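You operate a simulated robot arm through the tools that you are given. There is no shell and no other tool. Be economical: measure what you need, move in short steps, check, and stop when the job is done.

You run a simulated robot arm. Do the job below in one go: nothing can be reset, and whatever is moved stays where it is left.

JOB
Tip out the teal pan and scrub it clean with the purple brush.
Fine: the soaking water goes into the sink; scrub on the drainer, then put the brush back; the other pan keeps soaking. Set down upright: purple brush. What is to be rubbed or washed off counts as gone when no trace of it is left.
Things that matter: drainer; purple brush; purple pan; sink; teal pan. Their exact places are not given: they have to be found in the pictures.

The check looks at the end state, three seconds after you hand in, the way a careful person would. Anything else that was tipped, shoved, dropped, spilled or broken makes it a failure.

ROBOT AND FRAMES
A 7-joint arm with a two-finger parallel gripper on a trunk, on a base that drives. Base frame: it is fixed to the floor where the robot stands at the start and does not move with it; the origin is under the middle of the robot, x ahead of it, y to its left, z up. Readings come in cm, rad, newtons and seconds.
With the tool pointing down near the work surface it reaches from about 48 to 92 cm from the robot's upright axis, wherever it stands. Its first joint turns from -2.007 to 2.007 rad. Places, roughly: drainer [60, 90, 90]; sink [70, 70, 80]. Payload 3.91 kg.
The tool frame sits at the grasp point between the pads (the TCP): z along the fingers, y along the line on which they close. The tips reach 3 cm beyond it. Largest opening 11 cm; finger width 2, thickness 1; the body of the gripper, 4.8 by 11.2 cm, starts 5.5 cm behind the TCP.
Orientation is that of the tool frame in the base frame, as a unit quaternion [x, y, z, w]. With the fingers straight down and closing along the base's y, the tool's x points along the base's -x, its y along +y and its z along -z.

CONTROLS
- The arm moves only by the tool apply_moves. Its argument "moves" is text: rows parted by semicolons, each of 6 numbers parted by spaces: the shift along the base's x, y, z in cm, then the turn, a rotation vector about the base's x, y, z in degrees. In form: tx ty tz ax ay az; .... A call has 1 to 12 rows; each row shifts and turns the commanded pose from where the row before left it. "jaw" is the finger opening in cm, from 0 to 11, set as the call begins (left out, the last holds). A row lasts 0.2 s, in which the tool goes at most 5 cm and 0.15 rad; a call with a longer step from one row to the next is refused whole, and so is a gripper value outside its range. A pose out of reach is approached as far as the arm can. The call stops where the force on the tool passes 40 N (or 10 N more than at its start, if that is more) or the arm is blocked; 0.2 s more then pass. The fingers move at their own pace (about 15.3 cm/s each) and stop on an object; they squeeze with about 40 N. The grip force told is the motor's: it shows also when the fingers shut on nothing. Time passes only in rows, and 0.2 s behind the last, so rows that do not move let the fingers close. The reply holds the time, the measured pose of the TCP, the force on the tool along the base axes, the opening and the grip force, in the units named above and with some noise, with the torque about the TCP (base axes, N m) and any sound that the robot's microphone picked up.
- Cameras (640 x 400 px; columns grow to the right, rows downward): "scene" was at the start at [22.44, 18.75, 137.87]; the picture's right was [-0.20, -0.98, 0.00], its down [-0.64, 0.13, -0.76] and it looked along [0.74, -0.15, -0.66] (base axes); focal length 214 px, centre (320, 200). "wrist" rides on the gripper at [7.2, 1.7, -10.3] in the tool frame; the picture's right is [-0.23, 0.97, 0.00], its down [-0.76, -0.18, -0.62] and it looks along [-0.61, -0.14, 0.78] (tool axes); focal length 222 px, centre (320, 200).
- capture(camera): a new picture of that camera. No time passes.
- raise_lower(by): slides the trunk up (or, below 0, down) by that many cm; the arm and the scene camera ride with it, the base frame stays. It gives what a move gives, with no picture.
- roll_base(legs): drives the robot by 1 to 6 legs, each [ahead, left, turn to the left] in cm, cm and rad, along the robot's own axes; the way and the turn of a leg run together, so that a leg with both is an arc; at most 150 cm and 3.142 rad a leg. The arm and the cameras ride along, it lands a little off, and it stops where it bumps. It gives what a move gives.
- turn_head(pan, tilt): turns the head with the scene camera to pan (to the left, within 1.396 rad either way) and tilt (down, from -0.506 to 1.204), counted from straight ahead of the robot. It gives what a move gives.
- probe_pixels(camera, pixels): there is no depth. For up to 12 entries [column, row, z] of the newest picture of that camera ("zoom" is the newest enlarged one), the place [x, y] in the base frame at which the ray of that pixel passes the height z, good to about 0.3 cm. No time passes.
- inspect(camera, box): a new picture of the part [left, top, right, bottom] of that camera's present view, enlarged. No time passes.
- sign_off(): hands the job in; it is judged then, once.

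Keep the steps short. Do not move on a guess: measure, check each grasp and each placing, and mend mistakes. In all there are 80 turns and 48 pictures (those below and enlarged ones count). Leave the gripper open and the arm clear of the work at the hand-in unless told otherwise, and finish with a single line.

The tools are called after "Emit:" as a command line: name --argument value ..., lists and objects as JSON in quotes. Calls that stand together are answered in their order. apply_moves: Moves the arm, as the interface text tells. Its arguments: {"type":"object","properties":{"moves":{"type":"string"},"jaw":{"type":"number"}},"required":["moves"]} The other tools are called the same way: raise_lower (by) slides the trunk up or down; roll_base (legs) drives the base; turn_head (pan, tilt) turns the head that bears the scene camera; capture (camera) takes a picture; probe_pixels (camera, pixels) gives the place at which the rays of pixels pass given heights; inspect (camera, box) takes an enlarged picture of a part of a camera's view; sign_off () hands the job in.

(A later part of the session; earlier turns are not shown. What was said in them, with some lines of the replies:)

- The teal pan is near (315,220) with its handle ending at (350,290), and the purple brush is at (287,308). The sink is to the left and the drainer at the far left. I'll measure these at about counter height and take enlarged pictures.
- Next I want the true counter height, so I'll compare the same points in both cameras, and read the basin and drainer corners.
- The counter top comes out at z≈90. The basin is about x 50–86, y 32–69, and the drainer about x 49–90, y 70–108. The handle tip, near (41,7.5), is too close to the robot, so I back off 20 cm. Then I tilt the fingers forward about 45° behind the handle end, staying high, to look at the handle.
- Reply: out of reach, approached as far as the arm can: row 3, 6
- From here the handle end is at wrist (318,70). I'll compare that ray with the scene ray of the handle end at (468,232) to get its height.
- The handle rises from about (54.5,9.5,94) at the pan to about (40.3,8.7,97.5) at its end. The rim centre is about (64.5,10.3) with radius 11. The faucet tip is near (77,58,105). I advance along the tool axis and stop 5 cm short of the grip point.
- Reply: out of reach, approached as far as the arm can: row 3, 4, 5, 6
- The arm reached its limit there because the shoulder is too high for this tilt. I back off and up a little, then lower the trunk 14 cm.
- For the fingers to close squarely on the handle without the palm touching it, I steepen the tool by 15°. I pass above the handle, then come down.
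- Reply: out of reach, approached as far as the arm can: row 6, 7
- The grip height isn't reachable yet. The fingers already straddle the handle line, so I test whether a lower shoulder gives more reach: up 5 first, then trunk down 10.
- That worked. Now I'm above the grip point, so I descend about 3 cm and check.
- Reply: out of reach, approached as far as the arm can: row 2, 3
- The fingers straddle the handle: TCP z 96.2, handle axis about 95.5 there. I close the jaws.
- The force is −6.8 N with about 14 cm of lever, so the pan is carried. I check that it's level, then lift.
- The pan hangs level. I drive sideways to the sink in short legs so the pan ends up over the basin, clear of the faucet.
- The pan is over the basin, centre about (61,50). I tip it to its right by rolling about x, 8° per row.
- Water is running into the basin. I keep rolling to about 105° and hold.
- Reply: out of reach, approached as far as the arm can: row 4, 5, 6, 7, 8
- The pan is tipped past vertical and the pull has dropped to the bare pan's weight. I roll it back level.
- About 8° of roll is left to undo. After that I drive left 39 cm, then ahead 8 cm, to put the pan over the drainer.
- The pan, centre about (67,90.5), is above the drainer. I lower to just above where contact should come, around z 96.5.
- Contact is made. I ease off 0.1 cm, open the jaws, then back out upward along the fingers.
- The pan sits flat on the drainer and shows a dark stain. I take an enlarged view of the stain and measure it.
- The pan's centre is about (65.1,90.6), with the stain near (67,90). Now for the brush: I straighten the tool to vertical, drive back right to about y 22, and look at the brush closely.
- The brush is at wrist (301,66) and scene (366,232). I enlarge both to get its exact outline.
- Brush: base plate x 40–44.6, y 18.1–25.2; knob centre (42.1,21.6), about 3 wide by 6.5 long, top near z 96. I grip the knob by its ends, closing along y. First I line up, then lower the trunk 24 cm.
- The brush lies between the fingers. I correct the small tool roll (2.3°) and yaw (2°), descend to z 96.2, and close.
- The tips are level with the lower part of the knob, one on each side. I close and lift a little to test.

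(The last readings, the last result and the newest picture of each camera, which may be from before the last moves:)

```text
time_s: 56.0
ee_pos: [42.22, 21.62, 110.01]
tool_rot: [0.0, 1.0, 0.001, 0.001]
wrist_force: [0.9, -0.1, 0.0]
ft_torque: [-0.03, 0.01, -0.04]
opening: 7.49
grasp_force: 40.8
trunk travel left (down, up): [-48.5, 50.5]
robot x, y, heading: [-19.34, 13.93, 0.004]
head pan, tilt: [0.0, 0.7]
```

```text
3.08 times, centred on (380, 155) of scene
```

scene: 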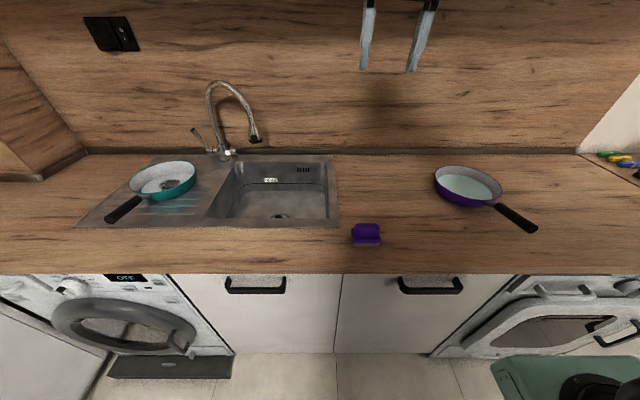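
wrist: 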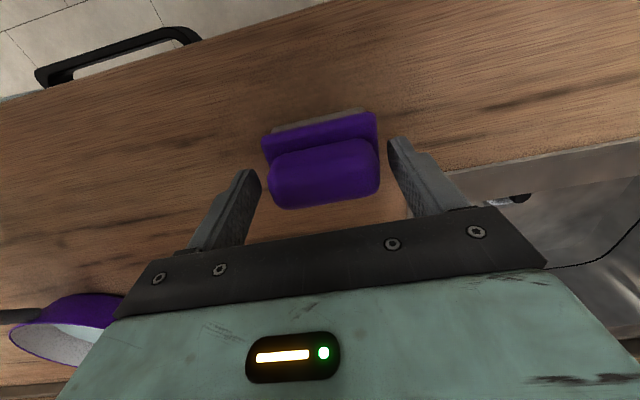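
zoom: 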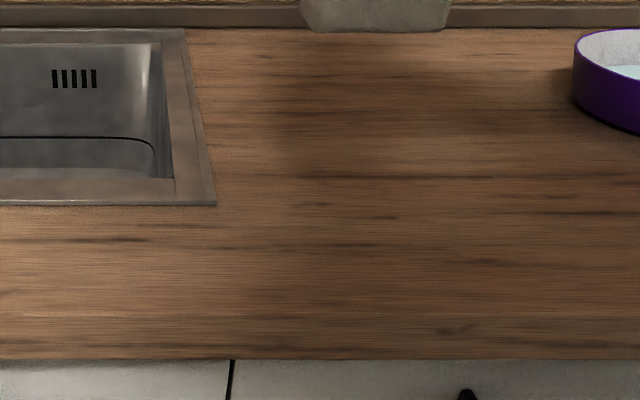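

The brush is held (opening 7.49) and its bottom is 6.2 cm below the TCP. I drive to the drainer.

Emit:
roll_base --legs '[[0, 35, 0], [0, 34, 0], [10, 0, 0]]'

Emit:
raise_lower --by 4

Emit:
turn_head --pan 0.0 --tilt 0.8

Emit:
inspect --camera "scene" --box '[220, 60, 460, 260]'

```text
time_s: 60.9
ee_pos: [52.4, 90.36, 110.11]
tool_rot: [0.002, 1.0, 0.001, 0.0]
wrist_force: [-0.2, 0.1, -0.8]
ft_torque: [-0.04, 0.02, 0.0]
opening: 7.51
grasp_force: 40.4
trunk travel left (down, up): [-48.5, 50.5]
robot x, y, heading: [-9.65, 82.71, -0.004]
head pan, tilt: [0.0, 0.7]
```

```text
time_s: 61.7
ee_pos: [52.34, 90.55, 114.08]
tool_rot: [0.002, 1.0, 0.001, 0.0]
wrist_force: [-0.1, -0.7, -0.3]
ft_torque: [0.02, 0.06, 0.02]
opening: 7.51
grasp_force: 40.1
trunk travel left (down, up): [-52.5, 46.5]
robot x, y, heading: [-9.55, 82.83, -0.005]
head pan, tilt: [0.0, 0.7]
```

```text
time_s: 62.4
ee_pos: [52.42, 90.49, 114.01]
tool_rot: [0.002, 1.0, 0.002, 0.001]
wrist_force: [0.3, 0.0, -0.2]
ft_torque: [-0.01, -0.05, -0.03]
opening: 7.51
grasp_force: 40.5
trunk travel left (down, up): [-52.5, 46.5]
robot x, y, heading: [-9.28, 82.49, -0.005]
head pan, tilt: [0.0, 0.799]
```

```text
2.00 times, centred on (340, 160) of scene
```

zoom: 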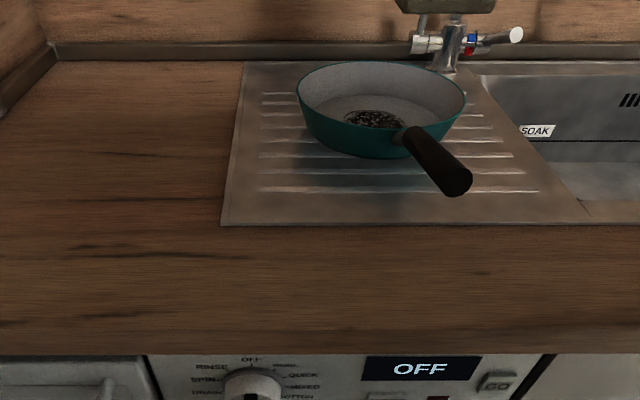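

I move over the stain centre (66.8,90.6) and come down to z≈98.5, which leaves about 1 cm above the expected floor contact.

Emit:
apply_moves --moves "4 0 0 0 0 0; 4 0 0 0 0 0; 4 0.1 0 0 0 0; 2.4 0 0 0 0 0; 0 0 -4 0 0 0; 0 0 -4 0 0 0; 0 0 -3.5 0 0 0; 0 0 -2 0 0 0; 0 0 -1.5 0 0 0; 0 0 0 0 0 0"

Emit:
inspect --camera "scene" --box '[260, 50, 440, 200]'

Emit:
capture --camera "wrist"

```text
time_s: 64.5
ee_pos: [66.76, 90.56, 98.96]
tool_rot: [0.002, 1.0, 0.001, 0.002]
wrist_force: [-0.6, 0.2, -0.9]
ft_torque: [0.01, -0.01, -0.07]
opening: 7.5
grasp_force: 39.8
trunk travel left (down, up): [-52.5, 46.5]
robot x, y, heading: [-9.27, 83.0, -0.003]
head pan, tilt: [0.0, 0.799]
```

```text
2.67 times, centred on (350, 125) of scene
```

zoom: 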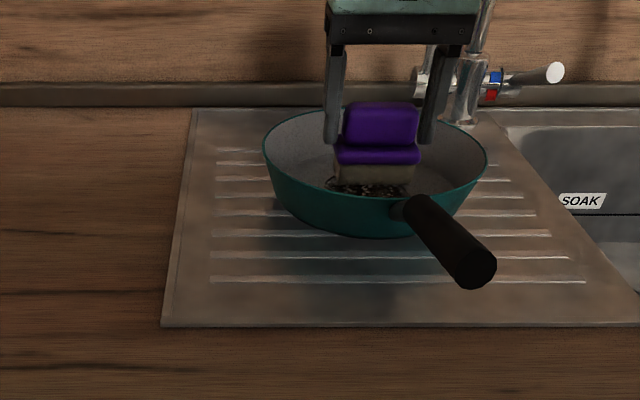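

```text
11 pictures are left
```

wrist: 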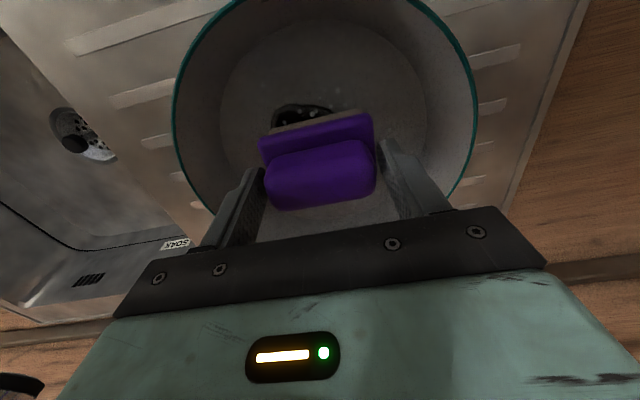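

The stain also shows in front of the brush at wrist (300,112). I measure the stain and floor outline in this picture.

Emit:
probe_pixels --camera "wrist" --pixels '[[272, 118, 91], [300, 105, 91], [335, 112, 91], [220, 100, 91], [428, 100, 91], [322, 22, 91], [172, 115, 96], [474, 100, 96], [345, 223, 91]]'

Emit:
apply_moves --moves "0 0 -0.5 0 0 0; 0 0 -0.4 0 0 0; 0 0 -0.3 0 0 0; 0 0 -0.3 0 0 0; 0 0 0 0 0 0"

```text
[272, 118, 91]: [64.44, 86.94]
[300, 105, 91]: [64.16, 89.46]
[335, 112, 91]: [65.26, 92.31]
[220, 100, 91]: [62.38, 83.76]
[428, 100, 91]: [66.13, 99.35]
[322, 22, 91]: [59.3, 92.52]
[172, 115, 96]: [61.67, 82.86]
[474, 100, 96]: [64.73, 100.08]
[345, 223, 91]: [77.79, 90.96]
```

```text
time_s: 65.8
ee_pos: [66.76, 90.47, 97.52]
tool_rot: [0.001, 1.0, 0.001, 0.001]
wrist_force: [-0.6, 0.6, 0.0]
ft_torque: [0.0, 0.07, 0.0]
opening: 7.5
grasp_force: 40.1
trunk travel left (down, up): [-52.5, 46.5]
robot x, y, heading: [-9.25, 82.69, 0.002]
head pan, tilt: [0.0, 0.799]
```

No contact at 97.5 yet. I go on down in 0.2 cm steps.

Emit:
apply_moves --moves "0 0 -0.2 0 0 0; 0 0 -0.2 0 0 0; 0 0 -0.1 0 0 0; 0 0 0 0 0 0"

Emit:
apply_moves --moves "0 0 -0.15 0 0 0; 0 0 0 0 0 0"

```text
time_s: 66.8
ee_pos: [66.72, 90.57, 97.0]
tool_rot: [0.001, 1.0, 0.001, 0.002]
wrist_force: [0.0, -1.3, 1.2]
ft_torque: [0.01, -0.04, -0.02]
opening: 7.48
grasp_force: 40.1
trunk travel left (down, up): [-52.5, 46.5]
robot x, y, heading: [-9.25, 83.11, -0.004]
head pan, tilt: [0.0, 0.799]
```

```text
time_s: 67.3
ee_pos: [66.69, 90.6, 96.98]
tool_rot: [0.001, 1.0, 0.001, 0.002]
wrist_force: [-0.8, -0.8, 10.5]
ft_torque: [0.21, 0.19, 0.02]
opening: 7.51
grasp_force: 39.8
trunk travel left (down, up): [-52.5, 46.5]
robot x, y, heading: [-9.2, 83.08, -0.002]
head pan, tilt: [0.0, 0.799]
```

Contact at z 96.98 with 10 N. I ease to a few newtons and make gentle strokes in x, then check force and stain.

Emit:
apply_moves --moves "0 0 0.05 0 0 0; -0.8 0 0 0 0 0; -0.8 0 0 0 0 0; -0.5 0 0 0 0 0; 1 0 0 0 0 0; 1 0 0 0 0 0; 1 0 0 0 0 0; 0.8 0 0 0 0 0; 0.6 0 0 0 0 0; -1 0 0 0 0 0; -1 0 0 0 0 0; -0.3 0 0 0 0 0"

Emit:
inspect --camera "scene" --box '[260, 50, 440, 200]'

```text
time_s: 70.0
ee_pos: [66.72, 90.56, 97.05]
tool_rot: [0.001, 1.0, 0.001, 0.001]
wrist_force: [4.5, -0.3, 11.8]
ft_torque: [0.12, -0.25, -0.05]
opening: 7.49
grasp_force: 40.0
trunk travel left (down, up): [-52.5, 46.5]
robot x, y, heading: [-9.16, 82.9, -0.005]
head pan, tilt: [0.0, 0.799]
```

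```text
2.67 times, centred on (350, 125) of scene
```

zoom: 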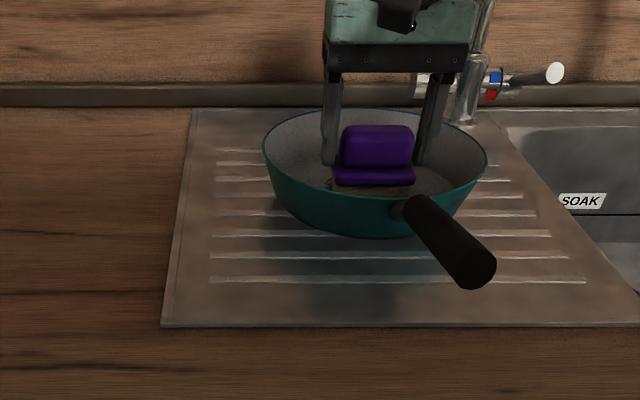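

The pan hasn't slid, and the lateral force is about 4.5 N. I widen the strokes in two lanes, y≈89.2 and y≈92.2, x about 64.7–69.3.

Emit:
apply_moves --moves "0 -0.7 0 0 0 0; 0 -0.7 0 0 0 0; -1 0 0 0 0 0; -1 0 0 0 0 0; 1.1 0 0 0 0 0; 1.1 0 0 0 0 0; 1.1 0 0 0 0 0; 1.1 0 0 0 0 0; -1.1 0 0 0 0 0; -1.1 0 0 0 0 0; -1.1 0 0 0 0 0; -1.1 0 0 0 0 0"

Emit:
apply_moves --moves "0 1 0 0 0 0; 0 1 0 0 0 0; 0 1 0 0 0 0; 1.1 0 0 0 0 0; 1.1 0 0 0 0 0; 1.1 0 0 0 0 0; 1.1 0 0 0 0 0; -1.1 0 0 0 0 0; -1.1 0 0 0 0 0; -1.1 0 0 0 0 0; -1.1 0 0 0 0 0; 0 -1 0 0 0 0"

Emit:
apply_moves --moves "1.1 -0.6 0 0 0 0; 1.1 0 0 0 0 0; 1.1 0 0 0 0 0; 1.1 0 0 0 0 0; 0 1 0 0 0 0; 0 -1 0 0 0 0; 0 -1 0 0 0 0; 0 0.8 0 0 0 0; -1.1 0 0 0 0 0; -1.1 0 0 0 0 0; -0.5 0 0 0 0 0"

Emit:
apply_moves --moves "0 0 1 0 0 0; 0 0 2 0 0 0; 0 0 3 0 0 0; 0 0 4 0 0 0; 0 0 4 0 0 0; 0 0 4 0 0 0; -4 0 0 0 0 0; -4 0 0 0 0 0; -4 0 0 0 0 0; -4 0 0 0 0 0"

Emit:
capture --camera "wrist"

```text
time_s: 72.5
ee_pos: [64.72, 89.18, 97.02]
tool_rot: [0.002, 1.0, 0.001, 0.001]
wrist_force: [2.2, -0.2, 9.4]
ft_torque: [0.0, -0.22, 0.02]
opening: 7.5
grasp_force: 40.0
trunk travel left (down, up): [-52.5, 46.5]
robot x, y, heading: [-9.2, 82.79, -0.005]
head pan, tilt: [0.0, 0.799]
```

```text
time_s: 75.2
ee_pos: [64.75, 91.27, 97.02]
tool_rot: [0.0, 1.0, 0.002, 0.001]
wrist_force: [-0.4, 2.2, 7.5]
ft_torque: [0.05, -0.02, -0.06]
opening: 7.48
grasp_force: 39.9
trunk travel left (down, up): [-52.5, 46.5]
robot x, y, heading: [-9.04, 83.04, 0.001]
head pan, tilt: [0.0, 0.799]
```

```text
time_s: 77.5
ee_pos: [66.46, 90.35, 96.88]
tool_rot: [0.001, 1.0, 0.002, 0.001]
wrist_force: [1.6, -1.0, 5.5]
ft_torque: [-0.02, -0.16, 0.04]
opening: 7.48
grasp_force: 39.7
trunk travel left (down, up): [-52.5, 46.5]
robot x, y, heading: [-9.05, 82.82, -0.007]
head pan, tilt: [0.0, 0.799]
```

```text
time_s: 79.8
ee_pos: [50.36, 90.31, 114.92]
tool_rot: [0.002, 1.0, -0.001, 0.0]
wrist_force: [0.9, -0.7, -0.7]
ft_torque: [-0.04, 0.04, -0.03]
opening: 7.51
grasp_force: 40.1
trunk travel left (down, up): [-52.5, 46.5]
robot x, y, heading: [-8.99, 82.95, -0.009]
head pan, tilt: [0.0, 0.799]
```

```text
9 pictures are left
```

wrist: 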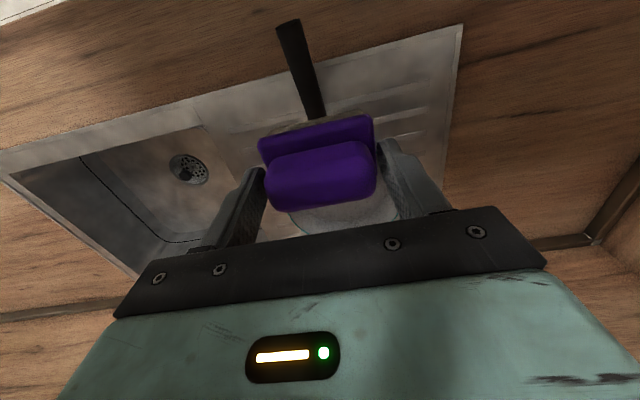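

The brush hides the pan from here. I raise the trunk and look in with an enlarged scene view.

Emit:
raise_lower --by 35

Emit:
turn_head --pan 0.1 --tilt 0.85

Emit:
inspect --camera "scene" --box '[290, 120, 430, 250]'

```text
time_s: 83.2
ee_pos: [50.45, 90.37, 149.92]
tool_rot: [0.002, 1.0, 0.001, 0.001]
wrist_force: [-0.1, -0.7, -0.4]
ft_torque: [0.0, 0.02, -0.02]
opening: 7.47
grasp_force: 40.0
trunk travel left (down, up): [-87.5, 11.5]
robot x, y, heading: [-9.18, 82.58, -0.01]
head pan, tilt: [0.0, 0.799]
```

```text
time_s: 83.8
ee_pos: [50.31, 90.37, 149.87]
tool_rot: [0.002, 1.0, 0.001, 0.001]
wrist_force: [-0.2, -0.4, 0.1]
ft_torque: [-0.01, 0.01, 0.02]
opening: 7.49
grasp_force: 39.8
trunk travel left (down, up): [-87.5, 11.5]
robot x, y, heading: [-9.34, 82.71, -0.001]
head pan, tilt: [0.099, 0.85]
```

```text
3.08 times, centred on (360, 185) of scene
```

zoom: 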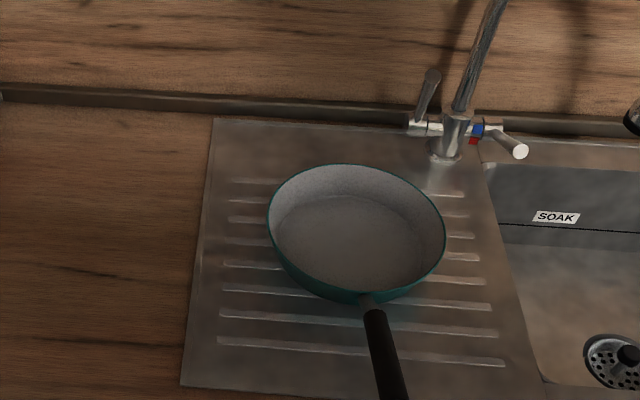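

The pan looks clean. I take a tighter view to be sure no trace is left.

Emit:
inspect --camera "scene" --box '[340, 170, 410, 222]'

```text
7.69 times, centred on (375, 196) of scene
```

zoom: 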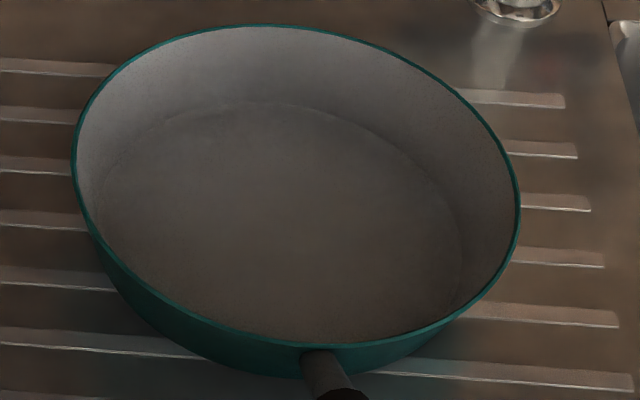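

Clean, no trace. I take the brush back: drive back 8 and right 68.8, then lower the trunk.

Emit:
roll_base --legs '[[-8, 0, 0], [0, -35, 0], [0, -33.8, 0]]'

Emit:
raise_lower --by -39

```text
time_s: 88.6
ee_pos: [42.28, 21.85, 149.85]
tool_rot: [0.004, 1.0, 0.001, 0.001]
wrist_force: [0.5, -0.5, -0.1]
ft_torque: [0.01, 0.03, 0.01]
opening: 7.51
grasp_force: 40.0
trunk travel left (down, up): [-87.5, 11.5]
robot x, y, heading: [-17.59, 14.24, -0.004]
head pan, tilt: [0.099, 0.85]
```

```text
time_s: 92.3
ee_pos: [42.09, 21.77, 110.97]
tool_rot: [0.003, 1.0, 0.001, 0.001]
wrist_force: [0.3, -0.3, -0.8]
ft_torque: [-0.02, -0.01, -0.03]
opening: 7.5
grasp_force: 40.1
trunk travel left (down, up): [-48.5, 50.5]
robot x, y, heading: [-17.35, 14.67, -0.006]
head pan, tilt: [0.099, 0.85]
```

Placed over the old spot. I correct by −0.2 in y and 0.4° yaw, then lower to z≈96.7 and creep to contact at about 96.2.

Emit:
apply_moves --moves "0.1 -0.2 -3 0 0 0.4; 0 0 -4 0 0 0; 0 0 -4 0 0 0; 0 0 -2 0 0 0; 0 0 -1.2 0 0 0; 0 0 0 0 0 0"

Emit:
apply_moves --moves "0 0 -0.2 0 0 0; 0 0 -0.15 0 0 0; 0 0 0 0 0 0"

```text
time_s: 93.7
ee_pos: [42.27, 21.58, 96.69]
tool_rot: [-0.001, 1.0, 0.001, 0.001]
wrist_force: [0.1, 0.4, -0.6]
ft_torque: [0.0, -0.03, -0.01]
opening: 7.49
grasp_force: 40.3
trunk travel left (down, up): [-48.5, 50.5]
robot x, y, heading: [-17.91, 14.12, -0.001]
head pan, tilt: [0.099, 0.85]
```

```text
time_s: 94.5
ee_pos: [42.28, 21.62, 96.35]
tool_rot: [-0.001, 1.0, 0.001, 0.001]
wrist_force: [-0.6, 0.2, -1.0]
ft_torque: [0.02, -0.02, 0.01]
opening: 7.51
grasp_force: 40.2
trunk travel left (down, up): [-48.5, 50.5]
robot x, y, heading: [-17.52, 14.56, -0.002]
head pan, tilt: [0.099, 0.85]
```

Emit:
apply_moves --moves "0 0 -0.12 0 0 0; 0 0 0 0 0 0"

```text
time_s: 95.1
ee_pos: [42.22, 21.79, 96.29]
tool_rot: [-0.001, 1.0, 0.001, 0.001]
wrist_force: [-0.3, 0.7, -1.1]
ft_torque: [0.03, -0.02, 0.03]
opening: 7.51
grasp_force: 39.3
trunk travel left (down, up): [-48.5, 50.5]
robot x, y, heading: [-17.5, 14.29, -0.001]
head pan, tilt: [0.099, 0.85]
```

Not touching yet (about −1 N is the brush's weight). Down another 0.1 cm.

Emit:
apply_moves --moves "0 0 -0.1 0 0 0; 0 0 0 0 0 0"

```text
time_s: 95.7
ee_pos: [42.25, 21.62, 96.19]
tool_rot: [-0.001, 1.0, 0.001, 0.001]
wrist_force: [0.9, -0.2, -0.5]
ft_torque: [-0.02, 0.01, -0.02]
opening: 7.5
grasp_force: 40.1
trunk travel left (down, up): [-48.5, 50.5]
robot x, y, heading: [-17.56, 14.63, -0.0]
head pan, tilt: [0.099, 0.85]
```

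This is the height at which I picked it up, so it's at the counter. I open to 9 cm and rise straight up.

Emit:
apply_moves --moves "0 0 -0.05 0 0 0; 0 0 0 0 0 0"

Emit:
apply_moves --moves "0 0 0 0 0 0; 0 0 0 0 0 0; 0 0 1 0 0 0; 0 0 2 0 0 0; 0 0 4 0 0 0; 0 0 4 0 0 0; 0 0 4 0 0 0; 0 0 4 0 0 0" --jaw 9

Emit:
raise_lower --by 24

Emit:
turn_head --pan 0.1 --tilt 0.75

Emit:
capture --camera "scene"

```text
time_s: 96.3
ee_pos: [42.33, 21.58, 96.15]
tool_rot: [-0.001, 1.0, 0.001, 0.0]
wrist_force: [0.3, 0.8, -0.3]
ft_torque: [-0.01, 0.0, 0.04]
opening: 7.49
grasp_force: 40.0
trunk travel left (down, up): [-48.5, 50.5]
robot x, y, heading: [-17.42, 14.39, 0.002]
head pan, tilt: [0.099, 0.85]
```

```text
time_s: 98.1
ee_pos: [42.26, 21.66, 115.22]
tool_rot: [-0.001, 1.0, 0.0, 0.001]
wrist_force: [-0.6, 0.1, 0.0]
ft_torque: [-0.01, 0.02, 0.0]
opening: 9.04
grasp_force: 0.0
trunk travel left (down, up): [-48.5, 50.5]
robot x, y, heading: [-17.42, 14.61, -0.002]
head pan, tilt: [0.099, 0.85]
```

```text
time_s: 100.6
ee_pos: [42.31, 21.62, 139.23]
tool_rot: [-0.001, 1.0, 0.001, 0.001]
wrist_force: [-0.3, -0.5, 0.6]
ft_torque: [-0.01, -0.02, -0.01]
opening: 9.01
grasp_force: 0.0
trunk travel left (down, up): [-72.5, 26.5]
robot x, y, heading: [-17.4, 14.19, 0.0]
head pan, tilt: [0.099, 0.85]
```

```text
time_s: 101.3
ee_pos: [42.37, 21.53, 139.23]
tool_rot: [-0.002, 1.0, 0.001, 0.002]
wrist_force: [-0.2, 0.1, 0.1]
ft_torque: [0.02, 0.0, -0.03]
opening: 9.0
grasp_force: 0.1
trunk travel left (down, up): [-72.5, 26.5]
robot x, y, heading: [-17.65, 14.17, 0.0]
head pan, tilt: [0.099, 0.75]
```

```text
6 pictures are left
```

scene: 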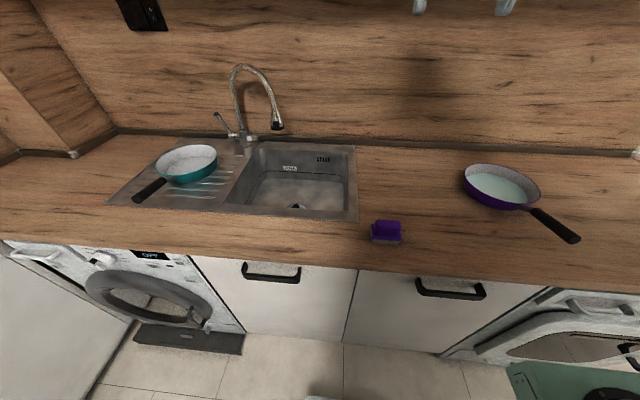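

The brush is back on its spot, at (386,231) in the scene picture. I check closely that it's upright and the counter is dry, and look over the sink area.

Emit:
inspect --camera "scene" --box '[340, 190, 440, 260]'

Emit:
inspect --camera "scene" --box '[100, 120, 380, 280]'

```text
5.71 times, centred on (390, 225) of scene
```

zoom: 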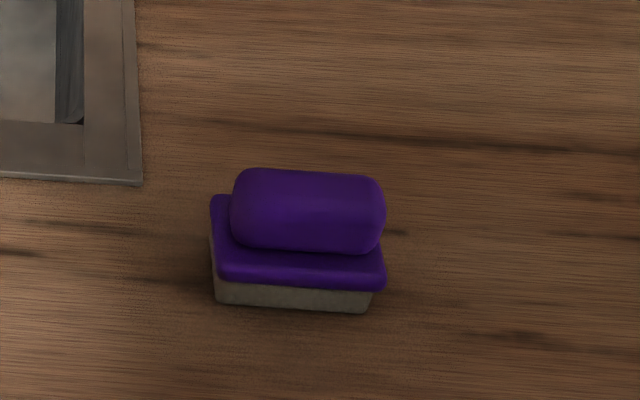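

```text
2.29 times, centred on (240, 200) of scene
```

zoom: 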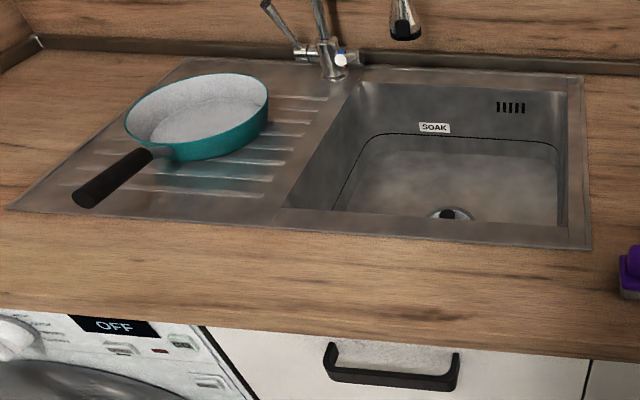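

The brush stands upright where it was and the counter is dry. The pan is clean on the drainer, the purple pan is untouched, and the gripper is open and clear. I hand in.

Emit:
sign_off

```text
The job is handed in.
```

The teal pan was emptied into the sink and scrubbed clean on the drainer, where it now sits; the purple brush is back upright in its place, and the purple pan is still soaking.
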